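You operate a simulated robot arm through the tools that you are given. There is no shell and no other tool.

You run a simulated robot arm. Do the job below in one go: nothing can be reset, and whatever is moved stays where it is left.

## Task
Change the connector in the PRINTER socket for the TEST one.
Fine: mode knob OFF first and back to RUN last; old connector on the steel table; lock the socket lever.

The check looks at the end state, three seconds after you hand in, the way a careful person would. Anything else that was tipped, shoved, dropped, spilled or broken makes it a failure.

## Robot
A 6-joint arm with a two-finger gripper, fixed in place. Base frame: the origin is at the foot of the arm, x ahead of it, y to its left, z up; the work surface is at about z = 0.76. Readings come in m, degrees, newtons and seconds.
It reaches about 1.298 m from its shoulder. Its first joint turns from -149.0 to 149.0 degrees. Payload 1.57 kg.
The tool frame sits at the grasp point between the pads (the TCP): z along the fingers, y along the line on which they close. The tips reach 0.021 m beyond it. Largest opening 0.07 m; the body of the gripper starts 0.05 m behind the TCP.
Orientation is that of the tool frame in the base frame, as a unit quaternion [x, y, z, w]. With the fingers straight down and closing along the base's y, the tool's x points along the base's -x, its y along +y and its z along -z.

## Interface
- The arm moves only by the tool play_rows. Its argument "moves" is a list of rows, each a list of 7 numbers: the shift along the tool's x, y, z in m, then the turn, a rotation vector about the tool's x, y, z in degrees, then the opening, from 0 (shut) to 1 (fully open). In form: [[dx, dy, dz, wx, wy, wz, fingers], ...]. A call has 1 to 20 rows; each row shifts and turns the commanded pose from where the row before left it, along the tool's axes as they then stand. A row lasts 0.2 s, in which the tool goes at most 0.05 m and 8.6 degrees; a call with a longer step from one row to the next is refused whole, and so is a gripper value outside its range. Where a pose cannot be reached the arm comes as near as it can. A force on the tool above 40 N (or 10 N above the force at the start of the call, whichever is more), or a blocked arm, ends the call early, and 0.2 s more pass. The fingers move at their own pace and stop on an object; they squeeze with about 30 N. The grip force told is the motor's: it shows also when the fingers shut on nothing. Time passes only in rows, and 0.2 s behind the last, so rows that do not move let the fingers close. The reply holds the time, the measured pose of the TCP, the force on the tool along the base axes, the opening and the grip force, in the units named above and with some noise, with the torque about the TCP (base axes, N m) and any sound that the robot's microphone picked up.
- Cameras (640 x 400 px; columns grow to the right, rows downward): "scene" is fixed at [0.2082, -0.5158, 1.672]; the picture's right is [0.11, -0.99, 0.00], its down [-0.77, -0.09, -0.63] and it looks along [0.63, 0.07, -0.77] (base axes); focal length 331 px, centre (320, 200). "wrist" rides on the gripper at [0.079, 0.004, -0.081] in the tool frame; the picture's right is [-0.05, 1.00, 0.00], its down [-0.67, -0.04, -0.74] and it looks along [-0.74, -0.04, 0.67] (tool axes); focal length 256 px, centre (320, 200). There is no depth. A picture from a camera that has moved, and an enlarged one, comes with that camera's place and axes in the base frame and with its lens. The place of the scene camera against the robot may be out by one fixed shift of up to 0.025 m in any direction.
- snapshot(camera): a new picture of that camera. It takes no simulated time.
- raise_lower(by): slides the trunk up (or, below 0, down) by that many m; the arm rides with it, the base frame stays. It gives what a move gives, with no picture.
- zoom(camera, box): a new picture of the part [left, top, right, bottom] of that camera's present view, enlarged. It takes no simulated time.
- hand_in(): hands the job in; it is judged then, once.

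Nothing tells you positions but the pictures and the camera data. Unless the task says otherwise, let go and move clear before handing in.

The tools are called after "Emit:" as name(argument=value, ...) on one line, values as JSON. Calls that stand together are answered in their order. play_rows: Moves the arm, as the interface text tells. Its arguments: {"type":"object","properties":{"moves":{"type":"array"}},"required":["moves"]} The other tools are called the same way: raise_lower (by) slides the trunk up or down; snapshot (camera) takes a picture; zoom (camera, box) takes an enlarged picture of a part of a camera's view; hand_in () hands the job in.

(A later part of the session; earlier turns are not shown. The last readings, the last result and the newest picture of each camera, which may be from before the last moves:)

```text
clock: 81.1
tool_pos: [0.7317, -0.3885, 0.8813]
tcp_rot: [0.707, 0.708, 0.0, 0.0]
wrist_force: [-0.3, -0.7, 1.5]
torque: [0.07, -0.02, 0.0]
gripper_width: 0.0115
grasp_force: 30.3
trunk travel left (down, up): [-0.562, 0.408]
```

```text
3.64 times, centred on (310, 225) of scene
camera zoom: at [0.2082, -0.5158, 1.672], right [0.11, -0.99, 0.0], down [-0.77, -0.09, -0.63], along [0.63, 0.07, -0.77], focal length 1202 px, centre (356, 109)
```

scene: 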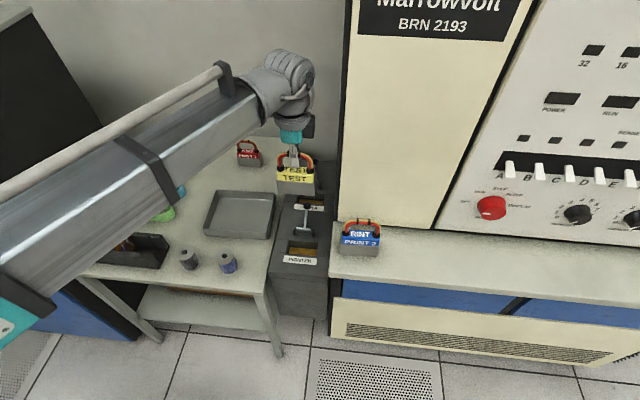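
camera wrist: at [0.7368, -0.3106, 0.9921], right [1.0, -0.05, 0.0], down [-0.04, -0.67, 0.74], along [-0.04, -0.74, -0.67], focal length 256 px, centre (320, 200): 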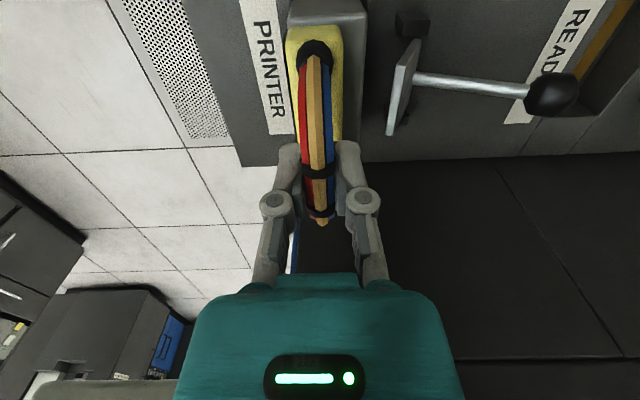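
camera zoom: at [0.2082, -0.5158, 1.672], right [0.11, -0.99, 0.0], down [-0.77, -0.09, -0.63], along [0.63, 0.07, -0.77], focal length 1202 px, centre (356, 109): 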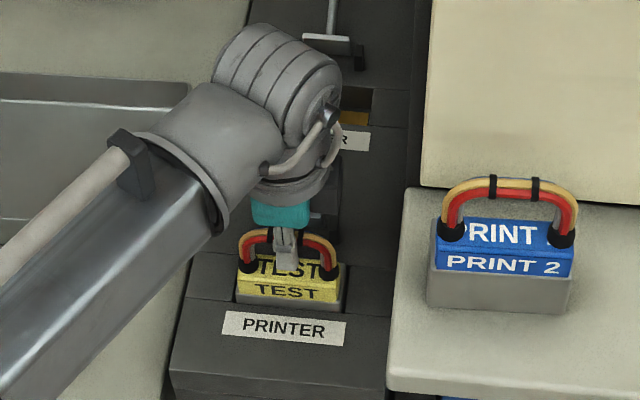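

Emit:
raise_lower(by=-0.003)

Emit:
zoom(camera="wrist", box=[220, 0, 460, 160])

```text
clock: 81.6
tool_pos: [0.7305, -0.3889, 0.8793]
tcp_rot: [0.707, 0.708, 0.001, 0.001]
wrist_force: [0.0, -3.5, 26.5]
torque: [-0.11, 0.01, 0.0]
gripper_width: 0.0113
grasp_force: 30.1
trunk travel left (down, up): [-0.559, 0.411]
```

```text
2.50 times, centred on (340, 80) of wrist
camera zoom: at [0.7351, -0.3103, 0.9591], right [1.0, -0.05, 0.0], down [-0.04, -0.67, 0.75], along [-0.04, -0.74, -0.67], focal length 640 px, centre (270, 500)
```

zoom: 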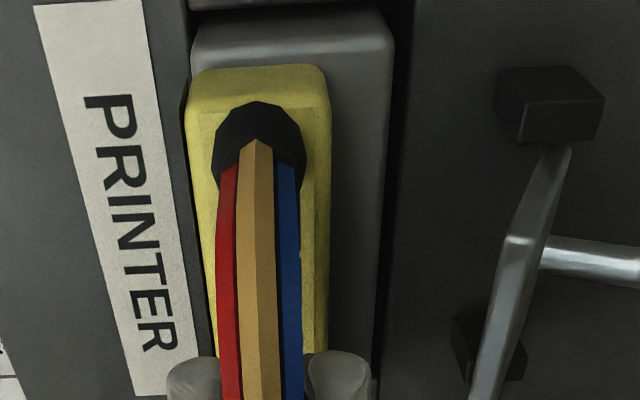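

TEST bottoms out at 0.879 with 26 N, the same seated height as PRINT 1. I'll release it and rise, then move behind the lever ball to swing it forward and lock.

Emit:
play_rows(moves=[[0, 0, 0, 0, 0, 0, 0.3], [0, 0, 0, 0, 0, 0, 0.65], [0, 0, 0, 0, 0, 0, 0.65], [0, 0, 0, 0, 0, 0, 0.65]])

Emit:
raise_lower(by=0.1)

Emit:
play_rows(moves=[[0, 0.04, 0, 0, 0, 0, 0.3], [0, 0.04, 0, 0, 0, 0, 0], [0, 0.04, 0, 0, 0, 0, 0], [0, 0.04, 0, 0, 0, 0, 0], [0, 0.018, 0, 0, 0, 0, 0], [0, 0, 0, 0, 0, 0, 0]])

Emit:
snapshot(camera="wrist")

Emit:
zoom(camera="scene", box=[260, 150, 360, 280])

```text
clock: 82.6
tool_pos: [0.7333, -0.3887, 0.8775]
tcp_rot: [0.707, 0.708, 0.0, 0.001]
wrist_force: [0.1, -0.2, 1.1]
torque: [-0.02, -0.02, 0.02]
gripper_width: 0.0457
grasp_force: 0.1
trunk travel left (down, up): [-0.559, 0.411]
```

```text
clock: 84.0
tool_pos: [0.733, -0.3891, 0.9766]
tcp_rot: [0.707, 0.708, 0.0, 0.001]
wrist_force: [0.3, 0.0, 0.4]
torque: [0.01, 0.01, 0.06]
gripper_width: 0.0453
grasp_force: 0.0
trunk travel left (down, up): [-0.659, 0.311]
```

```text
clock: 85.3
tool_pos: [0.9111, -0.388, 0.978]
tcp_rot: [0.706, 0.708, 0.0, 0.001]
wrist_force: [0.5, 0.3, 0.2]
torque: [0.0, -0.02, -0.02]
gripper_width: 0.0
grasp_force: 28.2
trunk travel left (down, up): [-0.659, 0.311]
```

```text
taken
camera wrist: at [0.9148, -0.3094, 1.0572], right [1.0, -0.05, 0.0], down [-0.04, -0.67, 0.74], along [-0.04, -0.74, -0.67], focal length 256 px, centre (320, 200)
```

wrist: 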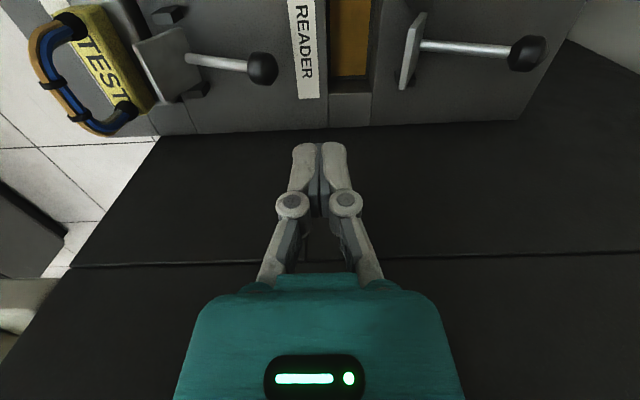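

```text
3.08 times, centred on (310, 215) of scene
camera zoom: at [0.2082, -0.5158, 1.672], right [0.11, -0.99, 0.0], down [-0.77, -0.09, -0.63], along [0.63, 0.07, -0.77], focal length 1017 px, centre (351, 154)
```

zoom: 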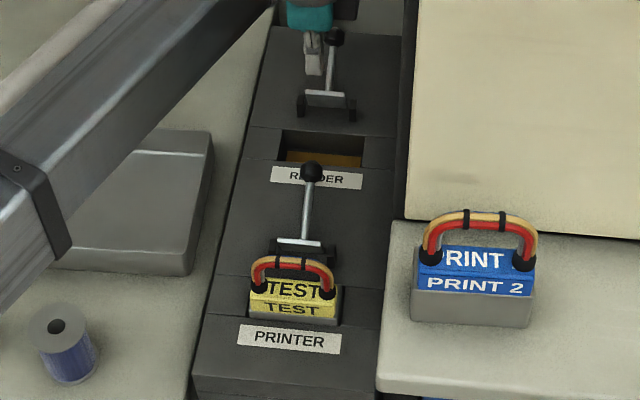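

TEST sits in the socket just as PRINT 1 did. I'll lower the closed fingers behind the lever ball, which is at about (0.865, -0.389, 0.84).

Emit:
raise_lower(by=-0.126)

Emit:
play_rows(moves=[[0, -0.01, 0, 0, 0, 0, 0], [0, -0.01, 0, 0, 0, 0, 0], [0, -0.006, 0, 0, 0, 0, 0], [0, -0.006, 0, 0, 0, 0, 0]])

Emit:
snapshot(camera="wrist")

```text
clock: 86.9
tool_pos: [0.9095, -0.3893, 0.8506]
tcp_rot: [0.707, 0.708, 0.001, 0.0]
wrist_force: [0.2, 0.1, 0.8]
torque: [0.0, 0.01, -0.02]
gripper_width: 0.0
grasp_force: 28.9
trunk travel left (down, up): [-0.533, 0.437]
```

```text
clock: 87.8
tool_pos: [0.8914, -0.3896, 0.8526]
tcp_rot: [0.706, 0.708, 0.004, 0.006]
wrist_force: [7.0, -0.2, 5.3]
torque: [0.0, 0.09, 0.02]
gripper_width: 0.0
grasp_force: 29.0
trunk travel left (down, up): [-0.533, 0.437]
stopped in row 4: the force on the tool passed its limit at 47 N (the readings are from after the stop); the commanded pose is now the measured one
```

```text
taken
camera wrist: at [0.8943, -0.3095, 0.9309], right [1.0, -0.05, 0.02], down [-0.04, -0.67, 0.75], along [-0.03, -0.75, -0.67], focal length 256 px, centre (320, 200)
```

wrist: 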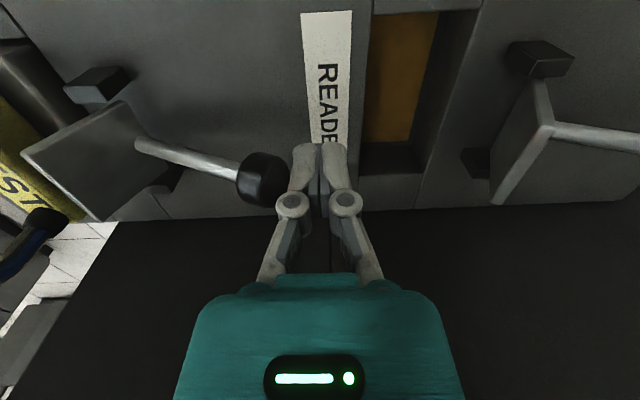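

The horizontal push jams because the ball has to rise as it swings forward. With the finger pressed against it, I'll raise the trunk slightly so friction lifts the ball.

Emit:
raise_lower(by=0.01)

Emit:
snapshot(camera="wrist")

```text
clock: 88.3
tool_pos: [0.8899, -0.3884, 0.861]
tcp_rot: [0.706, 0.708, 0.003, 0.006]
wrist_force: [2.7, -0.8, 0.0]
torque: [-0.01, 0.0, -0.04]
gripper_width: 0.0
grasp_force: 28.6
trunk travel left (down, up): [-0.543, 0.427]
```

```text
taken
camera wrist: at [0.8931, -0.3099, 0.941], right [1.0, -0.05, 0.01], down [-0.04, -0.67, 0.75], along [-0.03, -0.75, -0.67], focal length 256 px, centre (320, 200)
```

wrist: 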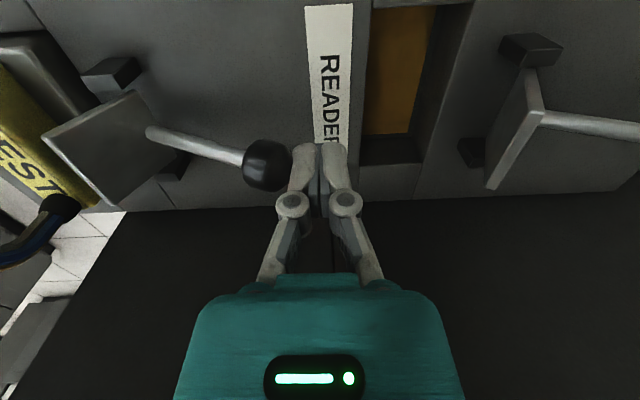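

The ball barely moved. I'll grip it from the sides instead: rise, turn the tool 90° so the fingers close along y, and centre over the ball.

Emit:
raise_lower(by=0.09)

Emit:
play_rows(moves=[[0, 0, 0, 0, 0, 8.2, 0.5], [0, 0, 0, 0, 0, 8.2, 0.7], [0, 0, 0, 0, 0, 8.2, 0.7], [0, 0, 0, 0, 0, 8.2, 0.7], [0, 0, 0, 0, 0, 8.2, 0.7], [0, 0, 0, 0, 0, 8.2, 0.7], [0, 0, 0, 0, 0, 8.2, 0.7], [0, 0, 0, 0, 0, 8.2, 0.7], [0, 0, 0, 0, 0, 8.2, 0.7], [0, 0, 0, 0, 0, 8.2, 0.7], [0, 0, 0, 0, 0, 8, 0.7], [-0.022, 0, 0, 0, 0, 0, 0.7]])

Emit:
snapshot(camera="wrist")

Emit:
snapshot(camera="scene")

```text
clock: 89.6
tool_pos: [0.8895, -0.3886, 0.9514]
tcp_rot: [0.706, 0.708, 0.005, 0.005]
wrist_force: [0.1, 0.7, -0.8]
torque: [-0.01, -0.05, -0.01]
gripper_width: 0.0
grasp_force: 28.5
trunk travel left (down, up): [-0.633, 0.337]
```

```text
clock: 92.2
tool_pos: [0.8684, -0.3901, 0.951]
tcp_rot: [1.0, 0.001, 0.007, 0.001]
wrist_force: [0.3, 0.5, -0.5]
torque: [-0.02, 0.0, 0.0]
gripper_width: 0.049
grasp_force: 0.0
trunk travel left (down, up): [-0.633, 0.337]
```

```text
taken
camera wrist: at [0.9467, -0.394, 1.0323], right [-0.05, -1.0, 0.0], down [-0.68, 0.04, 0.74], along [-0.73, 0.04, -0.68], focal length 256 px, centre (320, 200)
```

wrist: 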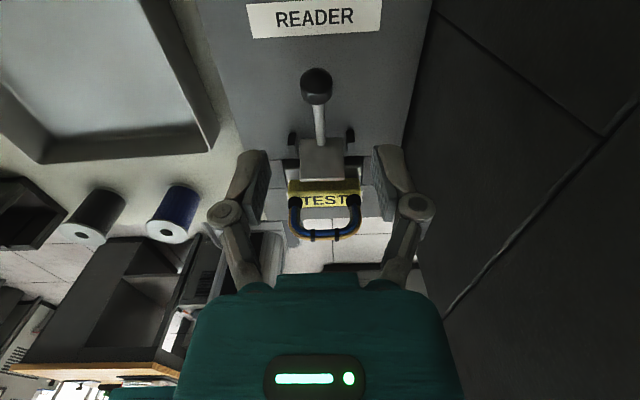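

```text
taken
```

scene: 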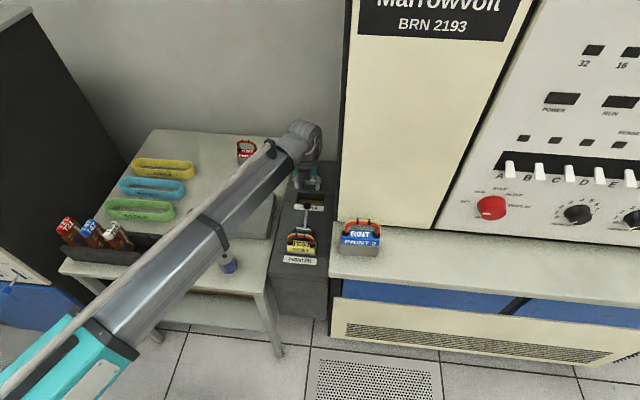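

The ball is right below at (0.867, -0.387, 0.845). I'll centre, lower around it and close.

Emit:
play_rows(moves=[[-0.001, -0.003, 0, 0, 0, 0, 0.7]])

Emit:
raise_lower(by=-0.102)

Emit:
snapshot(camera="wrist")

```text
clock: 92.6
tool_pos: [0.8681, -0.3868, 0.9516]
tcp_rot: [1.0, 0.002, 0.007, 0.0]
wrist_force: [0.0, 0.1, -0.4]
torque: [0.01, 0.0, -0.05]
gripper_width: 0.0489
grasp_force: 0.0
trunk travel left (down, up): [-0.633, 0.337]
```

```text
clock: 93.9
tool_pos: [0.8669, -0.3856, 0.8499]
tcp_rot: [1.0, 0.001, 0.007, 0.002]
wrist_force: [-0.7, -0.6, -0.2]
torque: [0.0, -0.02, -0.02]
gripper_width: 0.0489
grasp_force: 0.1
trunk travel left (down, up): [-0.531, 0.439]
```

```text
taken
camera wrist: at [0.9461, -0.3905, 0.9304], right [-0.05, -1.0, 0.0], down [-0.68, 0.03, 0.74], along [-0.73, 0.04, -0.68], focal length 256 px, centre (320, 200)
```

wrist: 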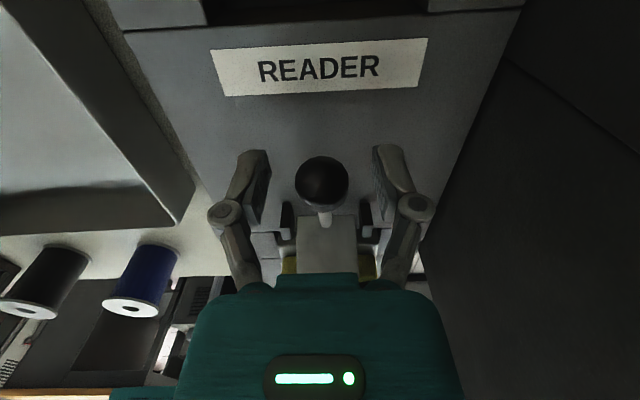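

The ball is centred between the pads. I'll close on it and start stepping along the arc, alternating trunk-up and arm-forward moves.

Emit:
play_rows(moves=[[0, 0, 0, 0, 0, 0, 0.4], [0, 0, 0, 0, 0, 0, 0], [0, 0, 0, 0, 0, 0, 0], [0, 0, 0, 0, 0, 0, 0]])

Emit:
raise_lower(by=0.005)

Emit:
play_rows(moves=[[-0.004, 0, 0, 0, 0, 0, 0]])

Emit:
raise_lower(by=0.006)

Emit:
play_rows(moves=[[-0.004, 0, 0, 0, 0, 0, 0]])

Emit:
snapshot(camera="wrist")

```text
clock: 94.9
tool_pos: [0.8674, -0.3866, 0.8501]
tcp_rot: [1.0, 0.002, 0.007, 0.0]
wrist_force: [2.4, -8.3, 4.9]
torque: [-0.08, 0.16, 0.01]
gripper_width: 0.0238
grasp_force: 31.3
trunk travel left (down, up): [-0.531, 0.439]
```

```text
clock: 95.5
tool_pos: [0.8654, -0.3875, 0.8542]
tcp_rot: [1.0, 0.002, 0.005, 0.0]
wrist_force: [-10.2, -4.5, -14.0]
torque: [0.01, -0.45, 0.04]
gripper_width: 0.0238
grasp_force: 31.9
trunk travel left (down, up): [-0.536, 0.434]
```

```text
clock: 95.9
tool_pos: [0.8669, -0.3871, 0.8544]
tcp_rot: [1.0, 0.002, 0.008, 0.001]
wrist_force: [12.6, -10.2, 4.4]
torque: [0.02, 0.02, -0.04]
gripper_width: 0.0235
grasp_force: 32.2
trunk travel left (down, up): [-0.536, 0.434]
```

```text
clock: 96.4
tool_pos: [0.8629, -0.3869, 0.8593]
tcp_rot: [1.0, 0.002, 0.006, 0.001]
wrist_force: [2.5, -7.7, -6.9]
torque: [0.02, -0.4, 0.0]
gripper_width: 0.0236
grasp_force: 31.8
trunk travel left (down, up): [-0.542, 0.428]
```

```text
clock: 96.8
tool_pos: [0.8629, -0.3875, 0.8594]
tcp_rot: [1.0, 0.001, 0.008, 0.001]
wrist_force: [21.0, -13.6, 8.3]
torque: [-0.04, -0.17, 0.06]
gripper_width: 0.024
grasp_force: 32.2
trunk travel left (down, up): [-0.542, 0.428]
```

```text
taken
camera wrist: at [0.9412, -0.3912, 0.9409], right [-0.05, -1.0, 0.0], down [-0.68, 0.03, 0.73], along [-0.73, 0.04, -0.68], focal length 256 px, centre (320, 200)
```

wrist: 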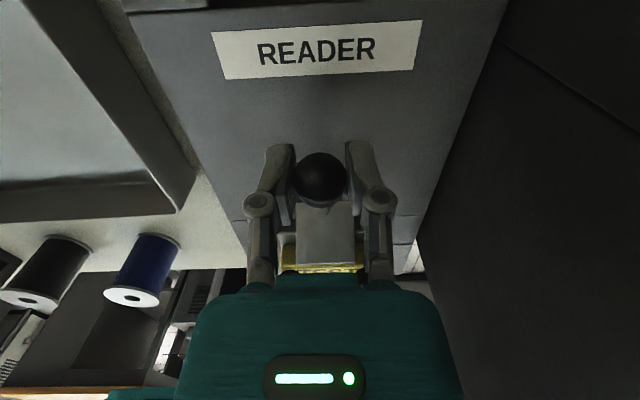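

The ball is moving along its arc. I'll keep stepping up and forward.

Emit:
raise_lower(by=0.008)

Emit:
play_rows(moves=[[-0.006, 0, 0, 0, 0, 0, 0]])

Emit:
raise_lower(by=0.008)

Emit:
play_rows(moves=[[-0.006, 0, 0, 0, 0, 0, 0]])

Emit:
snapshot(camera="wrist")

```text
clock: 97.4
tool_pos: [0.8582, -0.3871, 0.8675]
tcp_rot: [1.0, 0.001, 0.004, 0.0]
wrist_force: [-10.1, -7.7, -13.7]
torque: [-0.05, -0.32, -0.02]
gripper_width: 0.0237
grasp_force: 32.2
trunk travel left (down, up): [-0.55, 0.42]
```

```text
clock: 97.8
tool_pos: [0.8571, -0.3867, 0.8673]
tcp_rot: [1.0, 0.003, 0.009, 0.002]
wrist_force: [19.8, -11.3, 9.0]
torque: [-0.09, -0.33, 0.05]
gripper_width: 0.0241
grasp_force: 31.5
trunk travel left (down, up): [-0.55, 0.42]
```

```text
clock: 98.4
tool_pos: [0.8509, -0.3866, 0.8757]
tcp_rot: [1.0, 0.001, 0.004, 0.0]
wrist_force: [-11.4, -6.4, -15.6]
torque: [-0.06, -0.19, -0.03]
gripper_width: 0.0238
grasp_force: 32.3
trunk travel left (down, up): [-0.558, 0.412]
```

```text
clock: 98.8
tool_pos: [0.8503, -0.3868, 0.8759]
tcp_rot: [1.0, 0.003, 0.009, 0.0]
wrist_force: [16.6, -7.8, 5.6]
torque: [-0.02, -0.62, -0.02]
gripper_width: 0.0237
grasp_force: 31.9
trunk travel left (down, up): [-0.558, 0.412]
```

```text
taken
camera wrist: at [0.9287, -0.3913, 0.9573], right [-0.05, -1.0, 0.0], down [-0.68, 0.03, 0.73], along [-0.73, 0.04, -0.68], focal length 256 px, centre (320, 200)
```

wrist: 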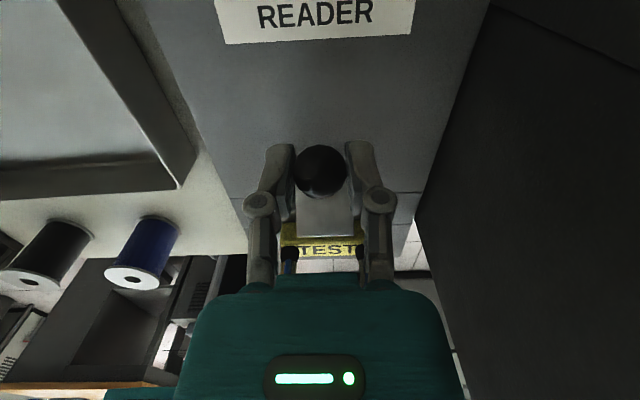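

Emit:
raise_lower(by=0.006)

Emit:
play_rows(moves=[[-0.008, 0, 0, 0, 0, 0, 0]])

Emit:
raise_lower(by=0.006)

Emit:
play_rows(moves=[[-0.01, 0, 0, 0, 0, 0, 0]])

Emit:
snapshot(camera="wrist")

```text
clock: 99.3
tool_pos: [0.8466, -0.3878, 0.882]
tcp_rot: [1.0, 0.002, 0.004, 0.0]
wrist_force: [-6.7, -2.0, -14.3]
torque: [0.0, -0.31, -0.02]
gripper_width: 0.0238
grasp_force: 32.1
trunk travel left (down, up): [-0.564, 0.406]
```

```text
clock: 99.7
tool_pos: [0.8409, -0.3869, 0.8835]
tcp_rot: [1.0, 0.001, 0.008, 0.001]
wrist_force: [17.3, -8.0, 12.4]
torque: [-0.04, -0.54, -0.01]
gripper_width: 0.024
grasp_force: 32.5
trunk travel left (down, up): [-0.564, 0.406]
```

```text
clock: 100.3
tool_pos: [0.8363, -0.3868, 0.8867]
tcp_rot: [1.0, 0.001, 0.003, 0.0]
wrist_force: [-11.5, -2.4, -20.7]
torque: [-0.07, -0.06, -0.05]
gripper_width: 0.024
grasp_force: 32.4
trunk travel left (down, up): [-0.57, 0.4]
```

```text
clock: 100.7
tool_pos: [0.83, -0.3871, 0.8902]
tcp_rot: [1.0, 0.002, 0.009, 0.001]
wrist_force: [15.6, -5.9, 12.4]
torque: [-0.04, -0.59, -0.04]
gripper_width: 0.024
grasp_force: 32.2
trunk travel left (down, up): [-0.57, 0.4]
```

```text
taken
camera wrist: at [0.9085, -0.3913, 0.9701], right [-0.05, -1.0, 0.0], down [-0.68, 0.03, 0.73], along [-0.73, 0.04, -0.68], focal length 256 px, centre (320, 200)
```

wrist: 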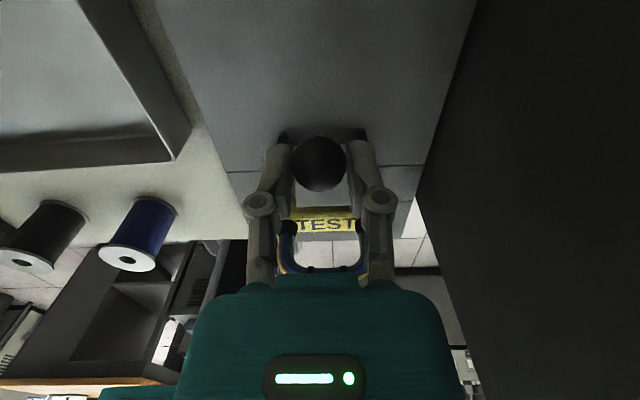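

About 26° remains and the ball is nearly at full height. From here I'll pull mostly forward (-x).

Emit:
play_rows(moves=[[-0.006, 0, 0, 0, 0, 0, 0], [-0.006, 0, 0, 0, 0, 0, 0]])

Emit:
raise_lower(by=0.003)

Emit:
play_rows(moves=[[-0.007, 0, 0, 0, 0, 0, 0], [-0.007, 0, 0, 0, 0, 0, 0]])

Emit:
snapshot(camera="wrist")

```text
clock: 101.3
tool_pos: [0.8155, -0.3864, 0.8892]
tcp_rot: [1.0, 0.002, 0.006, -0.001]
wrist_force: [0.3, -0.2, -1.3]
torque: [-0.01, -0.01, -0.02]
gripper_width: 0.0001
grasp_force: 28.1
trunk travel left (down, up): [-0.57, 0.4]
```

```text
clock: 101.8
tool_pos: [0.8175, -0.3865, 0.8907]
tcp_rot: [1.0, 0.001, 0.006, 0.001]
wrist_force: [0.6, -0.9, 0.7]
torque: [0.02, 0.04, 0.0]
gripper_width: 0.0
grasp_force: 28.6
trunk travel left (down, up): [-0.573, 0.397]
```

```text
clock: 102.4
tool_pos: [0.8024, -0.3872, 0.8916]
tcp_rot: [1.0, 0.002, 0.007, 0.001]
wrist_force: [0.5, 0.3, 0.1]
torque: [0.0, -0.01, 0.0]
gripper_width: 0.0
grasp_force: 28.8
trunk travel left (down, up): [-0.573, 0.397]
```

```text
taken
camera wrist: at [0.8818, -0.3909, 0.9723], right [-0.05, -1.0, 0.0], down [-0.68, 0.03, 0.74], along [-0.74, 0.04, -0.68], focal length 256 px, centre (320, 200)
```

wrist: 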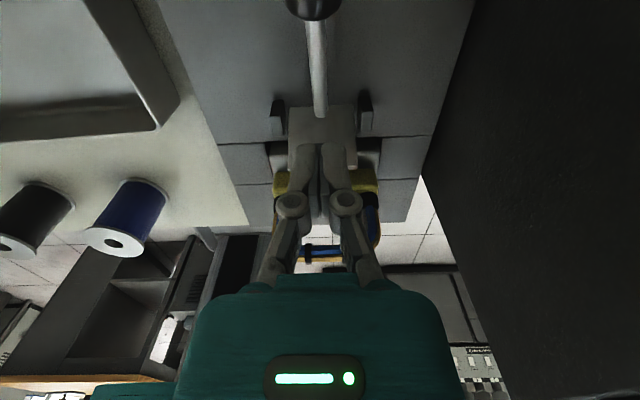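

The ball slipped out near the fingertips and the lever dropped back open. I'll regrip with the ball higher between the pads and follow the arc more closely.

Emit:
raise_lower(by=0.06)

Emit:
play_rows(moves=[[0.04, 0, 0, 0, 0, 0, 0.5], [0.026, 0, 0, 0, 0, 0, 0.7], [0, 0, 0, 0, 0, 0, 0.7]])

Emit:
snapshot(camera="wrist")

```text
clock: 103.4
tool_pos: [0.8027, -0.3871, 0.9511]
tcp_rot: [1.0, 0.003, 0.007, 0.002]
wrist_force: [-0.8, 0.4, 0.1]
torque: [0.04, 0.01, 0.01]
gripper_width: 0.0001
grasp_force: 28.6
trunk travel left (down, up): [-0.633, 0.337]
```

```text
clock: 104.2
tool_pos: [0.8676, -0.3849, 0.9511]
tcp_rot: [1.0, 0.001, 0.007, 0.001]
wrist_force: [0.5, 0.1, -0.2]
torque: [0.0, -0.01, -0.01]
gripper_width: 0.049
grasp_force: 0.0
trunk travel left (down, up): [-0.633, 0.337]
```

```text
taken
camera wrist: at [0.9469, -0.3885, 1.0323], right [-0.05, -1.0, 0.0], down [-0.68, 0.03, 0.74], along [-0.74, 0.04, -0.68], focal length 256 px, centre (320, 200)
```

wrist: 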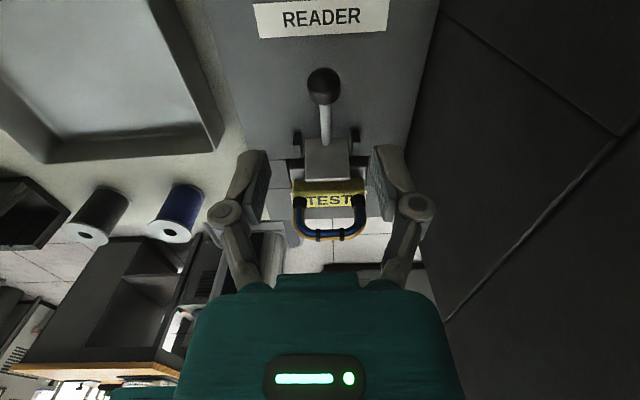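

Emit:
play_rows(moves=[[0.0, 0.002, 0, 0, 0, 0, 0.7]])

Emit:
raise_lower(by=-0.11)

Emit:
play_rows(moves=[[0, 0, 0, 0, 0, 0, 0.4], [0, 0, 0, 0, 0, 0, 0], [0, 0, 0, 0, 0, 0, 0], [0, 0, 0, 0, 0, 0, 0]])

Emit:
snapshot(camera="wrist")

```text
clock: 104.6
tool_pos: [0.8682, -0.3871, 0.9506]
tcp_rot: [1.0, 0.001, 0.007, 0.001]
wrist_force: [-0.2, 0.4, 0.7]
torque: [-0.02, 0.02, 0.02]
gripper_width: 0.0494
grasp_force: 0.0
trunk travel left (down, up): [-0.633, 0.337]
```

```text
clock: 106.0
tool_pos: [0.868, -0.3874, 0.8404]
tcp_rot: [1.0, 0.002, 0.007, 0.001]
wrist_force: [0.7, -0.7, -0.4]
torque: [-0.02, -0.01, 0.04]
gripper_width: 0.0492
grasp_force: 0.0
trunk travel left (down, up): [-0.523, 0.447]
```

```text
clock: 107.0
tool_pos: [0.8679, -0.3875, 0.842]
tcp_rot: [1.0, 0.002, 0.007, 0.001]
wrist_force: [0.5, -0.4, 1.4]
torque: [-0.04, -0.02, 0.0]
gripper_width: 0.0233
grasp_force: 32.1
trunk travel left (down, up): [-0.523, 0.447]
```

```text
taken
camera wrist: at [0.9471, -0.3914, 0.9224], right [-0.05, -1.0, 0.0], down [-0.68, 0.03, 0.74], along [-0.73, 0.04, -0.68], focal length 256 px, centre (320, 200)
```

wrist: 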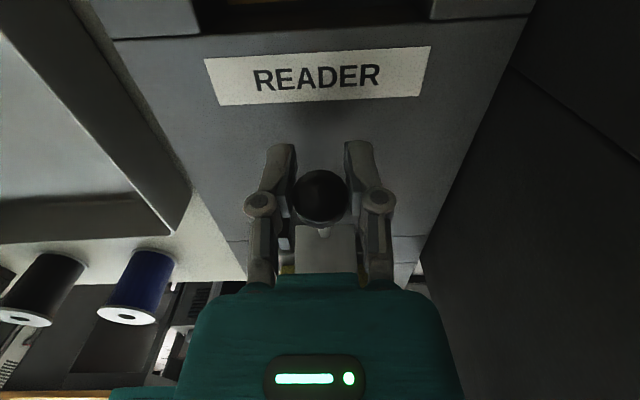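

The ball is now held higher between the pads. I'll start the arc.

Emit:
raise_lower(by=0.0055)

Emit:
play_rows(moves=[[-0.004, 0, 0, 0, 0, 0, 0]])

Emit:
raise_lower(by=0.006)

Emit:
play_rows(moves=[[-0.005, 0, 0, 0, 0, 0, 0]])

Emit:
raise_lower(by=0.0055)

Emit:
play_rows(moves=[[-0.0055, 0, 0, 0, 0, 0, 0]])

Emit:
raise_lower(by=0.005)

Emit:
play_rows(moves=[[-0.006, 0, 0, 0, 0, 0, 0]])

Emit:
snapshot(camera="wrist")

```text
clock: 107.5
tool_pos: [0.8678, -0.388, 0.847]
tcp_rot: [1.0, 0.002, 0.006, 0.0]
wrist_force: [-11.0, 2.9, -13.9]
torque: [-0.02, -0.51, -0.03]
gripper_width: 0.0233
grasp_force: 31.9
trunk travel left (down, up): [-0.529, 0.441]
```

```text
clock: 108.0
tool_pos: [0.8679, -0.3871, 0.8471]
tcp_rot: [1.0, 0.002, 0.009, 0.001]
wrist_force: [13.7, -1.6, 5.6]
torque: [0.04, 0.16, -0.08]
gripper_width: 0.0231
grasp_force: 31.8
trunk travel left (down, up): [-0.529, 0.441]
```

```text
clock: 108.5
tool_pos: [0.8645, -0.3873, 0.8524]
tcp_rot: [1.0, 0.002, 0.006, 0.0]
wrist_force: [2.0, 1.8, -6.8]
torque: [-0.01, -0.46, 0.01]
gripper_width: 0.0231
grasp_force: 32.0
trunk travel left (down, up): [-0.535, 0.435]
```

```text
clock: 108.9
tool_pos: [0.8622, -0.3871, 0.853]
tcp_rot: [1.0, 0.002, 0.008, 0.0]
wrist_force: [21.2, -1.2, 8.0]
torque: [-0.02, -0.09, 0.0]
gripper_width: 0.0238
grasp_force: 32.0
trunk travel left (down, up): [-0.535, 0.435]
```

```text
clock: 109.5
tool_pos: [0.8586, -0.387, 0.857]
tcp_rot: [1.0, 0.002, 0.005, 0.0]
wrist_force: [-3.5, 2.1, -11.1]
torque: [-0.05, -0.47, 0.0]
gripper_width: 0.0229
grasp_force: 32.3
trunk travel left (down, up): [-0.54, 0.43]
```

```text
clock: 109.8
tool_pos: [0.8575, -0.387, 0.8585]
tcp_rot: [1.0, 0.003, 0.008, 0.001]
wrist_force: [20.5, -4.0, 8.0]
torque: [-0.01, -0.21, 0.01]
gripper_width: 0.0238
grasp_force: 31.7
trunk travel left (down, up): [-0.54, 0.43]
```

```text
clock: 110.4
tool_pos: [0.8532, -0.3866, 0.8627]
tcp_rot: [1.0, 0.002, 0.005, 0.001]
wrist_force: [-2.0, -0.7, -10.9]
torque: [-0.02, -0.51, -0.04]
gripper_width: 0.0238
grasp_force: 32.3
trunk travel left (down, up): [-0.545, 0.425]
```

```text
clock: 110.8
tool_pos: [0.8506, -0.3871, 0.8642]
tcp_rot: [1.0, 0.002, 0.008, 0.001]
wrist_force: [18.7, -6.1, 9.6]
torque: [0.03, -0.21, 0.0]
gripper_width: 0.0238
grasp_force: 31.9
trunk travel left (down, up): [-0.545, 0.425]
```

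```text
taken
camera wrist: at [0.9288, -0.3913, 0.9444], right [-0.05, -1.0, 0.0], down [-0.68, 0.03, 0.73], along [-0.73, 0.04, -0.68], focal length 256 px, centre (320, 200)
```

wrist: 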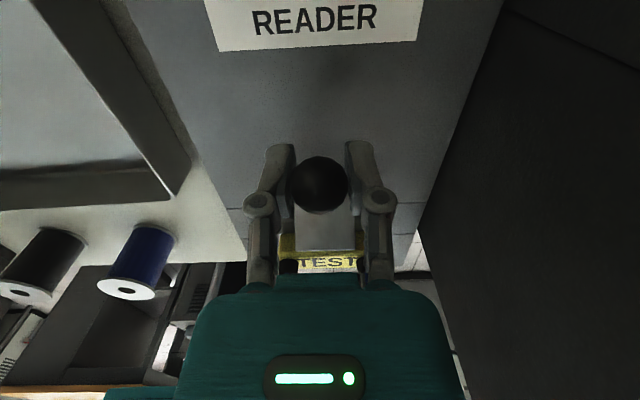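

Emit:
raise_lower(by=0.005)

Emit:
play_rows(moves=[[-0.006, 0, 0, 0, 0, 0, 0]])

Emit:
raise_lower(by=0.0045)

Emit:
play_rows(moves=[[-0.0065, 0, 0, 0, 0, 0, 0]])

Emit:
raise_lower(by=0.004)

Emit:
play_rows(moves=[[-0.007, 0, 0, 0, 0, 0, 0]])

Emit:
snapshot(camera="wrist")

```text
clock: 111.3
tool_pos: [0.847, -0.389, 0.867]
tcp_rot: [1.0, 0.002, 0.004, 0.0]
wrist_force: [-5.1, -1.2, -13.9]
torque: [-0.04, -0.43, -0.01]
gripper_width: 0.0235
grasp_force: 31.9
trunk travel left (down, up): [-0.55, 0.42]
```

```text
clock: 111.7
tool_pos: [0.8443, -0.3872, 0.8692]
tcp_rot: [1.0, 0.003, 0.008, 0.001]
wrist_force: [17.2, -4.2, 8.2]
torque: [0.0, -0.48, 0.02]
gripper_width: 0.0235
grasp_force: 31.8
trunk travel left (down, up): [-0.55, 0.42]
```

```text
clock: 112.3
tool_pos: [0.8407, -0.3862, 0.872]
tcp_rot: [1.0, 0.001, 0.005, -0.001]
wrist_force: [-4.8, -0.7, -14.1]
torque: [-0.03, -0.48, 0.02]
gripper_width: 0.0233
grasp_force: 32.3
trunk travel left (down, up): [-0.555, 0.415]
```

```text
clock: 112.7
tool_pos: [0.8375, -0.3874, 0.8729]
tcp_rot: [1.0, 0.001, 0.007, 0.002]
wrist_force: [16.2, -4.6, 10.2]
torque: [0.02, -0.46, 0.0]
gripper_width: 0.0238
grasp_force: 31.9
trunk travel left (down, up): [-0.555, 0.415]
```

```text
clock: 113.2
tool_pos: [0.8342, -0.3875, 0.8777]
tcp_rot: [1.0, 0.002, 0.004, -0.001]
wrist_force: [-3.2, 0.5, -14.4]
torque: [-0.04, -0.44, 0.0]
gripper_width: 0.0235
grasp_force: 32.4
trunk travel left (down, up): [-0.559, 0.411]
```

```text
clock: 113.6
tool_pos: [0.8308, -0.3862, 0.8767]
tcp_rot: [1.0, 0.003, 0.007, 0.001]
wrist_force: [11.9, -2.9, 7.9]
torque: [0.03, -0.47, 0.01]
gripper_width: 0.0236
grasp_force: 32.1
trunk travel left (down, up): [-0.559, 0.411]
```

```text
taken
camera wrist: at [0.9092, -0.3914, 0.9582], right [-0.05, -1.0, 0.0], down [-0.68, 0.03, 0.73], along [-0.73, 0.04, -0.68], focal length 256 px, centre (320, 200)
```

wrist: 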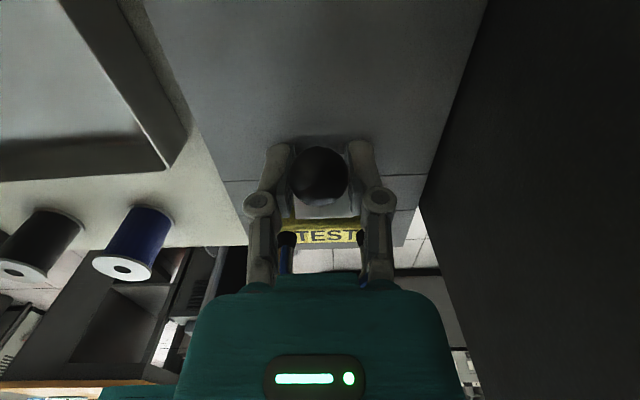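

Emit:
raise_lower(by=0.002)

Emit:
play_rows(moves=[[-0.005, 0, 0, 0, 0, 0, 0]])

Emit:
raise_lower(by=0.002)

Emit:
play_rows(moves=[[-0.005, 0, 0, 0, 0, 0, 0]])

Emit:
snapshot(camera="wrist")

```text
clock: 114.1
tool_pos: [0.83, -0.3877, 0.8779]
tcp_rot: [1.0, 0.002, 0.005, 0.001]
wrist_force: [3.4, 0.2, -9.3]
torque: [-0.02, -0.58, 0.0]
gripper_width: 0.0231
grasp_force: 31.4
trunk travel left (down, up): [-0.561, 0.409]
```

```text
clock: 114.5
tool_pos: [0.8222, -0.3871, 0.8796]
tcp_rot: [1.0, 0.002, 0.006, 0.001]
wrist_force: [-3.0, -3.1, 5.3]
torque: [0.0, 0.33, -0.02]
gripper_width: 0.0078
grasp_force: 32.3
trunk travel left (down, up): [-0.561, 0.409]
```

```text
clock: 115.0
tool_pos: [0.8221, -0.3871, 0.8802]
tcp_rot: [1.0, 0.001, 0.004, 0.0]
wrist_force: [-16.3, 0.5, -16.8]
torque: [0.02, 0.53, -0.02]
gripper_width: 0.0091
grasp_force: 32.0
trunk travel left (down, up): [-0.563, 0.407]
```

```text
clock: 115.4
tool_pos: [0.8241, -0.3871, 0.8801]
tcp_rot: [1.0, 0.002, 0.009, 0.002]
wrist_force: [5.0, -2.6, -3.2]
torque: [-0.04, -0.46, -0.03]
gripper_width: 0.009
grasp_force: 32.0
trunk travel left (down, up): [-0.563, 0.407]
```

```text
taken
camera wrist: at [0.9009, -0.3913, 0.9618], right [-0.05, -1.0, 0.0], down [-0.68, 0.03, 0.73], along [-0.73, 0.04, -0.68], focal length 256 px, centre (320, 200)
```

wrist: 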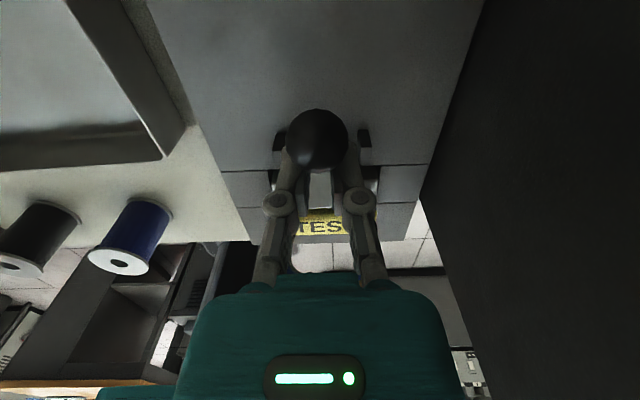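

The fingers slid off the ball onto the rod, so friction alone isn't reliable. A better option is to pitch the tool about 35° with the fingertips under and behind the ball, so a plain forward push lifts and swings it. I'll release, rise and reorient with the camera on the -x side.

Emit:
play_rows(moves=[[0, 0, 0, 0, 0, 0, 0.7], [0, 0, 0, 0, 0, 0, 0.7], [0, 0, 0, 0, 0, 0, 0.7]])

Emit:
raise_lower(by=0.1)

Emit:
play_rows(moves=[[0.03, 0, 0, 0, 0, -8.2, 0.5], [0.03, 0, 0, 0, 0, -8.2, 0], [0, 0, 0, 0, 0, -8.2, 0], [0, 0, 0, 0, 0, -8.2, 0], [0, 0, 0, 0, 0, -8.2, 0], [0, 0, 0, 0, 0, -8.2, 0], [0, 0, 0, 0, 0, -8.2, 0], [0, 0, 0, 0, 0, -8.2, 0], [0, 0, 0, 0, 0, -8.2, 0], [0, 0, 0, 0, 0, -8.2, 0], [0, 0, 0, 0, 0, -8, 0]])

Emit:
play_rows(moves=[[0, 0, 0, 0, 0, -8.2, 0], [0, 0, 0, 0, 0, -8.2, 0], [0, 0, 0, 0, 0, -8.2, 0], [0, 0, 0, 0, 0, -8.2, 0], [0, 0, 0, 0, 0, -8.2, 0], [0, 0, 0, 0, 0, -8.2, 0], [0, 0, 0, 0, 0, -8.2, 0], [0, 0, 0, 0, 0, -8.2, 0], [0, 0, 0, 0, 0, -8.2, 0], [0, 0, 0, 0, 0, -8.2, 0], [0, 0, 0, 0, 0, -8, 0]])

Emit:
snapshot(camera="wrist")

Emit:
zoom(camera="scene", box=[240, 90, 370, 280])

```text
clock: 116.2
tool_pos: [0.8191, -0.387, 0.8804]
tcp_rot: [1.0, 0.002, 0.007, 0.0]
wrist_force: [-0.1, 0.2, 0.2]
torque: [0.0, 0.02, 0.01]
gripper_width: 0.0491
grasp_force: 0.0
trunk travel left (down, up): [-0.563, 0.407]
```

```text
clock: 117.6
tool_pos: [0.8197, -0.3871, 0.9816]
tcp_rot: [1.0, 0.002, 0.007, 0.001]
wrist_force: [-0.4, 0.0, 0.0]
torque: [-0.01, -0.01, 0.02]
gripper_width: 0.0492
grasp_force: 0.0
trunk travel left (down, up): [-0.663, 0.307]
```

```text
clock: 120.0
tool_pos: [0.8789, -0.3812, 0.9813]
tcp_rot: [0.704, 0.71, 0.004, 0.006]
wrist_force: [-0.2, 0.3, 0.4]
torque: [0.02, -0.01, -0.04]
gripper_width: 0.0001
grasp_force: 28.7
trunk travel left (down, up): [-0.663, 0.307]
```

```text
clock: 122.4
tool_pos: [0.8797, -0.3825, 0.9807]
tcp_rot: [-0.002, 1.0, -0.001, 0.006]
wrist_force: [-0.5, -0.7, -1.0]
torque: [0.01, -0.02, -0.04]
gripper_width: 0.0
grasp_force: 28.9
trunk travel left (down, up): [-0.663, 0.307]
```

```text
taken
camera wrist: at [0.7997, -0.3787, 1.0597], right [0.05, 1.0, 0.0], down [0.66, -0.03, 0.75], along [0.75, -0.04, -0.66], focal length 256 px, centre (320, 200)
```

wrist: 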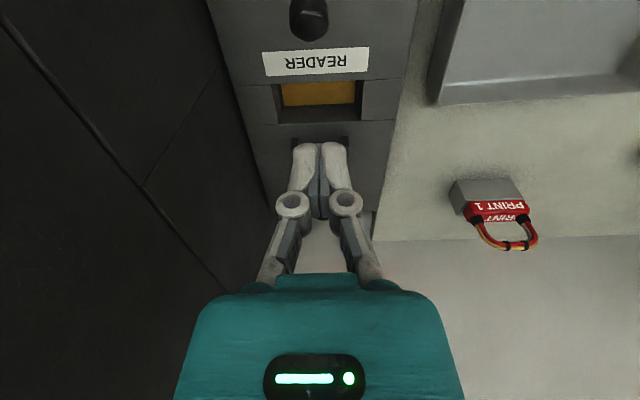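

```text
2.11 times, centred on (305, 185) of scene
camera zoom: at [0.2082, -0.5158, 1.672], right [0.11, -0.99, 0.0], down [-0.77, -0.09, -0.63], along [0.63, 0.07, -0.77], focal length 696 px, centre (352, 232)
```

zoom: 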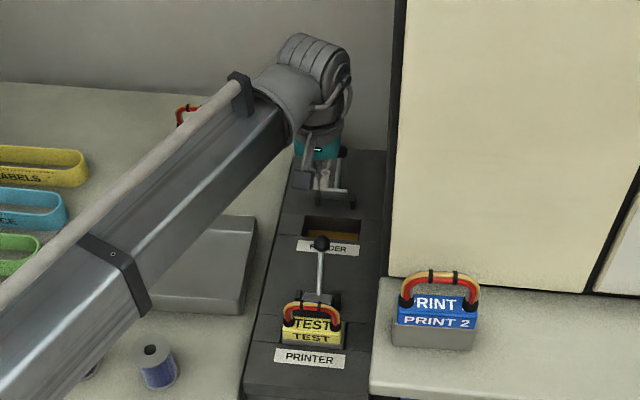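

The lever is back in the open position. I'll pitch the tool 35° so the fingertips point down and toward -x.

Emit:
play_rows(moves=[[0, 0, 0, 0, 7, 0, 0], [0, 0, 0, 0, 7, 0, 0], [0, 0, 0, 0, 7, 0, 0], [0, 0, 0, 0, 7, 0, 0], [0, 0, 0, 0, 7, 0, 0]])

Emit:
snapshot(camera="wrist")

Emit:
zoom(camera="scene", box=[240, 90, 370, 280])

```text
clock: 123.6
tool_pos: [0.8767, -0.3867, 1.0029]
tcp_rot: [-0.004, 0.97, -0.011, -0.244]
wrist_force: [0.0, -0.8, 0.0]
torque: [0.0, 0.01, -0.02]
gripper_width: 0.0002
grasp_force: 28.5
out of reach, approached as far as the arm can: row 2, 3, 4, 5
trunk travel left (down, up): [-0.663, 0.307]
```

```text
taken
camera wrist: at [0.8462, -0.3813, 1.1106], right [0.03, 1.0, -0.04], down [0.94, -0.02, 0.34], along [0.34, -0.05, -0.94], focal length 256 px, centre (320, 200)
```

wrist: 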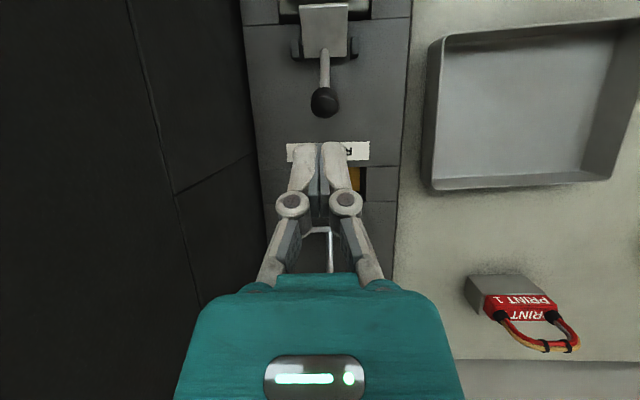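

```text
2.11 times, centred on (305, 185) of scene
camera zoom: at [0.2082, -0.5158, 1.672], right [0.11, -0.99, 0.0], down [-0.77, -0.09, -0.63], along [0.63, 0.07, -0.77], focal length 696 px, centre (352, 232)
```

zoom: 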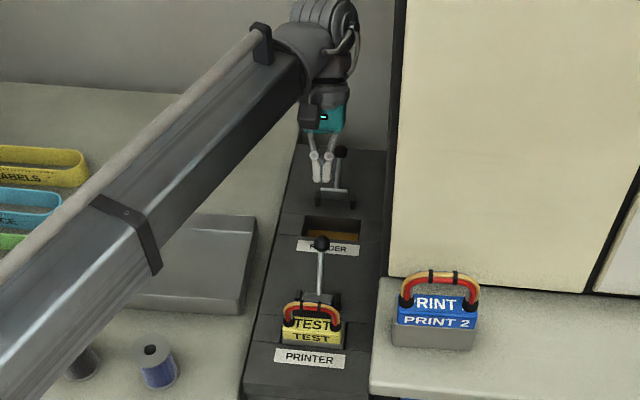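

The pitch came out at 28°, and the views show the lever has stayed partway at about 36°, with the ball near (0.843, -0.389, 0.872). I'll shift back a little and lower behind the ball.

Emit:
play_rows(moves=[[-0.0132, -0.002, -0.0071, 0, 0, 0, 0]])

Emit:
raise_lower(by=-0.08)

Emit:
snapshot(camera="wrist")

```text
clock: 124.0
tool_pos: [0.8927, -0.389, 1.0043]
tcp_rot: [-0.005, 0.97, -0.012, -0.243]
wrist_force: [0.6, -1.1, -0.5]
torque: [0.04, 0.0, -0.04]
gripper_width: 0.0002
grasp_force: 28.6
trunk travel left (down, up): [-0.663, 0.307]
```

```text
clock: 125.1
tool_pos: [0.8919, -0.3895, 0.923]
tcp_rot: [-0.004, 0.97, -0.012, -0.242]
wrist_force: [-0.5, -0.1, -0.1]
torque: [-0.02, 0.01, -0.02]
gripper_width: 0.0
grasp_force: 28.8
trunk travel left (down, up): [-0.583, 0.387]
```

```text
taken
camera wrist: at [0.8607, -0.3842, 1.0304], right [0.03, 1.0, -0.04], down [0.94, -0.02, 0.34], along [0.34, -0.05, -0.94], focal length 256 px, centre (320, 200)
```

wrist: 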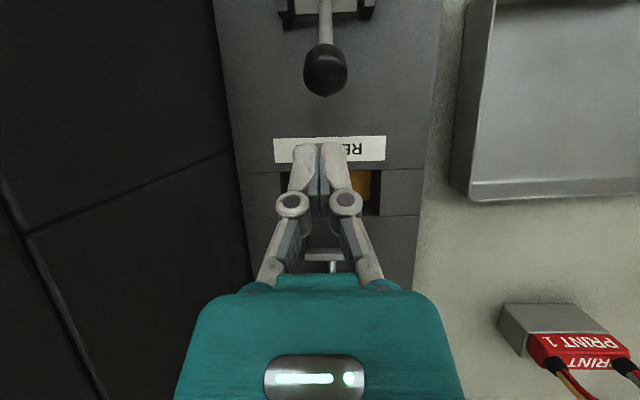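

Emit:
raise_lower(by=-0.066)

Emit:
play_rows(moves=[[0.0088, 0, 0.0047, 0, 0, 0, 0], [0.0088, 0, 0.0047, 0, 0, 0, 0], [0.0088, 0, 0.0047, 0, 0, 0, 0]])

Emit:
snapshot(camera="wrist")

```text
clock: 126.2
tool_pos: [0.8928, -0.3888, 0.8562]
tcp_rot: [-0.004, 0.97, -0.011, -0.243]
wrist_force: [1.0, -0.4, 0.2]
torque: [0.01, 0.03, 0.02]
gripper_width: 0.0001
grasp_force: 29.0
trunk travel left (down, up): [-0.517, 0.453]
```

```text
clock: 127.0
tool_pos: [0.8632, -0.3911, 0.8568]
tcp_rot: [-0.004, 0.97, -0.011, -0.242]
wrist_force: [0.0, -0.7, -0.3]
torque: [0.03, 0.03, -0.01]
gripper_width: 0.0
grasp_force: 28.9
trunk travel left (down, up): [-0.517, 0.453]
```

```text
taken
camera wrist: at [0.8308, -0.385, 0.9642], right [0.03, 1.0, -0.04], down [0.94, -0.02, 0.35], along [0.34, -0.05, -0.94], focal length 256 px, centre (320, 200)
```

wrist: 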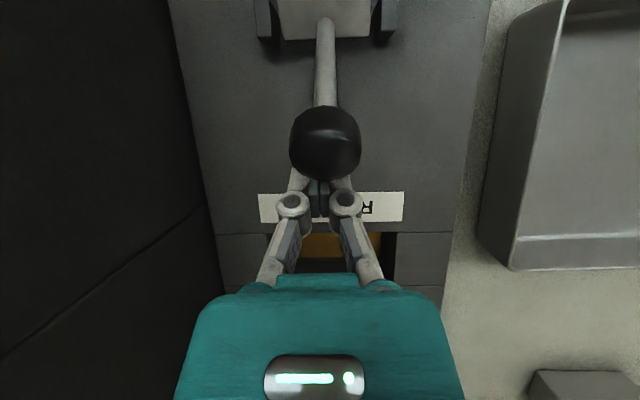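

The fingers are now behind and under the ball. I'll push forward.

Emit:
play_rows(moves=[[0.0071, 0, 0.0038, 0, 0, 0, 0], [0.0071, 0, 0.0038, 0, 0, 0, 0], [0.0071, 0, 0.0038, 0, 0, 0, 0]])

Emit:
snapshot(camera="wrist")

```text
clock: 127.8
tool_pos: [0.8377, -0.3914, 0.8567]
tcp_rot: [-0.005, 0.97, -0.011, -0.241]
wrist_force: [-0.4, -0.1, -0.3]
torque: [-0.01, 0.0, -0.01]
gripper_width: 0.0
grasp_force: 28.8
trunk travel left (down, up): [-0.517, 0.453]
```

```text
taken
camera wrist: at [0.8067, -0.3856, 0.9643], right [0.03, 1.0, -0.04], down [0.94, -0.02, 0.34], along [0.34, -0.05, -0.94], focal length 256 px, centre (320, 200)
```

wrist: 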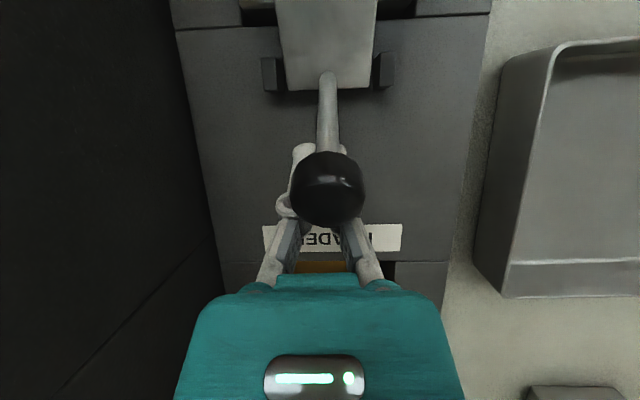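

Emit:
play_rows(moves=[[0.0071, 0, 0.0038, 0, 0, 0, 0], [0.0071, 0, 0.0038, 0, 0, 0, 0]])

Emit:
snapshot(camera="wrist")

Emit:
zoom(camera="scene", box=[260, 170, 360, 280])

```text
clock: 128.4
tool_pos: [0.8209, -0.391, 0.8583]
tcp_rot: [-0.004, 0.97, -0.012, -0.243]
wrist_force: [-0.2, 0.6, 0.0]
torque: [0.01, 0.0, -0.02]
gripper_width: 0.0001
grasp_force: 28.5
trunk travel left (down, up): [-0.517, 0.453]
```

```text
taken
camera wrist: at [0.7895, -0.3862, 0.9643], right [0.03, 1.0, -0.04], down [0.94, -0.02, 0.34], along [0.34, -0.05, -0.94], focal length 256 px, centre (320, 200)
```

wrist: 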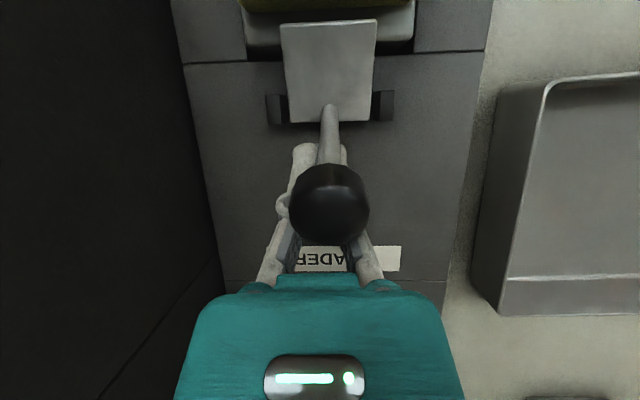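

```text
3.64 times, centred on (310, 225) of scene
camera zoom: at [0.2082, -0.5158, 1.672], right [0.11, -0.99, 0.0], down [-0.77, -0.09, -0.63], along [0.63, 0.07, -0.77], focal length 1202 px, centre (356, 109)
```

zoom: 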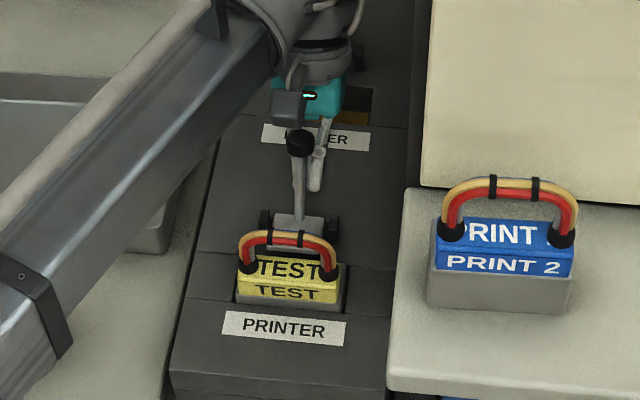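

The lever is swinging forward with almost no force. I'll keep pushing until it stops.

Emit:
play_rows(moves=[[0.0071, 0, 0.0038, 0, 0, 0, 0], [0.0071, 0, 0.0038, 0, 0, 0, 0]])

Emit:
raise_lower(by=0.01)

Emit:
snapshot(camera="wrist")

Emit:
zoom(camera="scene", box=[260, 170, 360, 280])

```text
clock: 129.0
tool_pos: [0.811, -0.3907, 0.8559]
tcp_rot: [-0.005, 0.971, -0.012, -0.24]
wrist_force: [34.4, -3.2, 16.1]
torque: [0.04, -0.22, -0.18]
gripper_width: 0.0
grasp_force: 28.9
trunk travel left (down, up): [-0.517, 0.453]
```

```text
clock: 129.6
tool_pos: [0.81, -0.391, 0.8643]
tcp_rot: [-0.006, 0.97, -0.011, -0.241]
wrist_force: [36.5, 5.7, -9.6]
torque: [0.01, -0.61, -0.2]
gripper_width: 0.0001
grasp_force: 28.3
trunk travel left (down, up): [-0.527, 0.443]
```

```text
taken
camera wrist: at [0.7779, -0.3855, 0.9709], right [0.03, 1.0, -0.04], down [0.94, -0.01, 0.35], along [0.35, -0.05, -0.94], focal length 256 px, centre (320, 200)
```

wrist: 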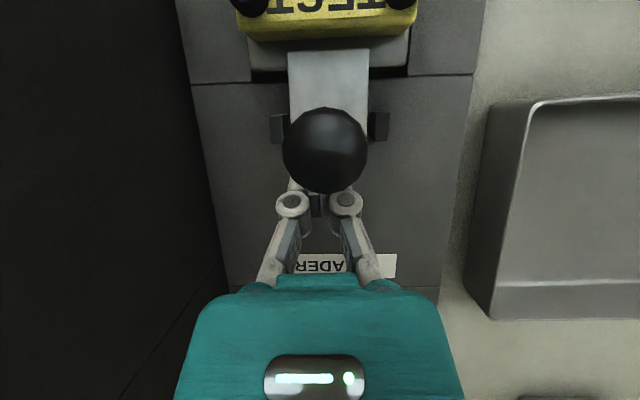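

```text
3.64 times, centred on (310, 225) of scene
camera zoom: at [0.2082, -0.5158, 1.672], right [0.11, -0.99, 0.0], down [-0.77, -0.09, -0.63], along [0.63, 0.07, -0.77], focal length 1202 px, centre (356, 109)
```

zoom: 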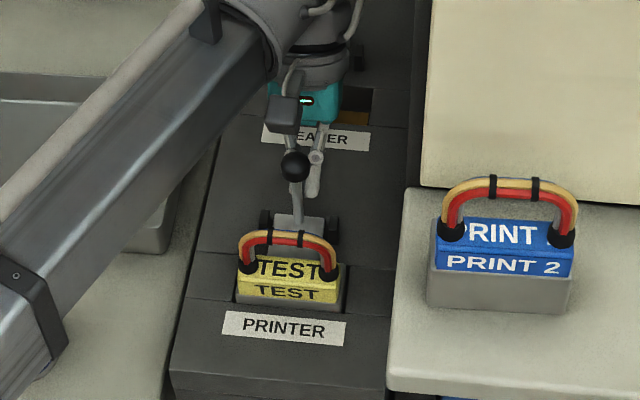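

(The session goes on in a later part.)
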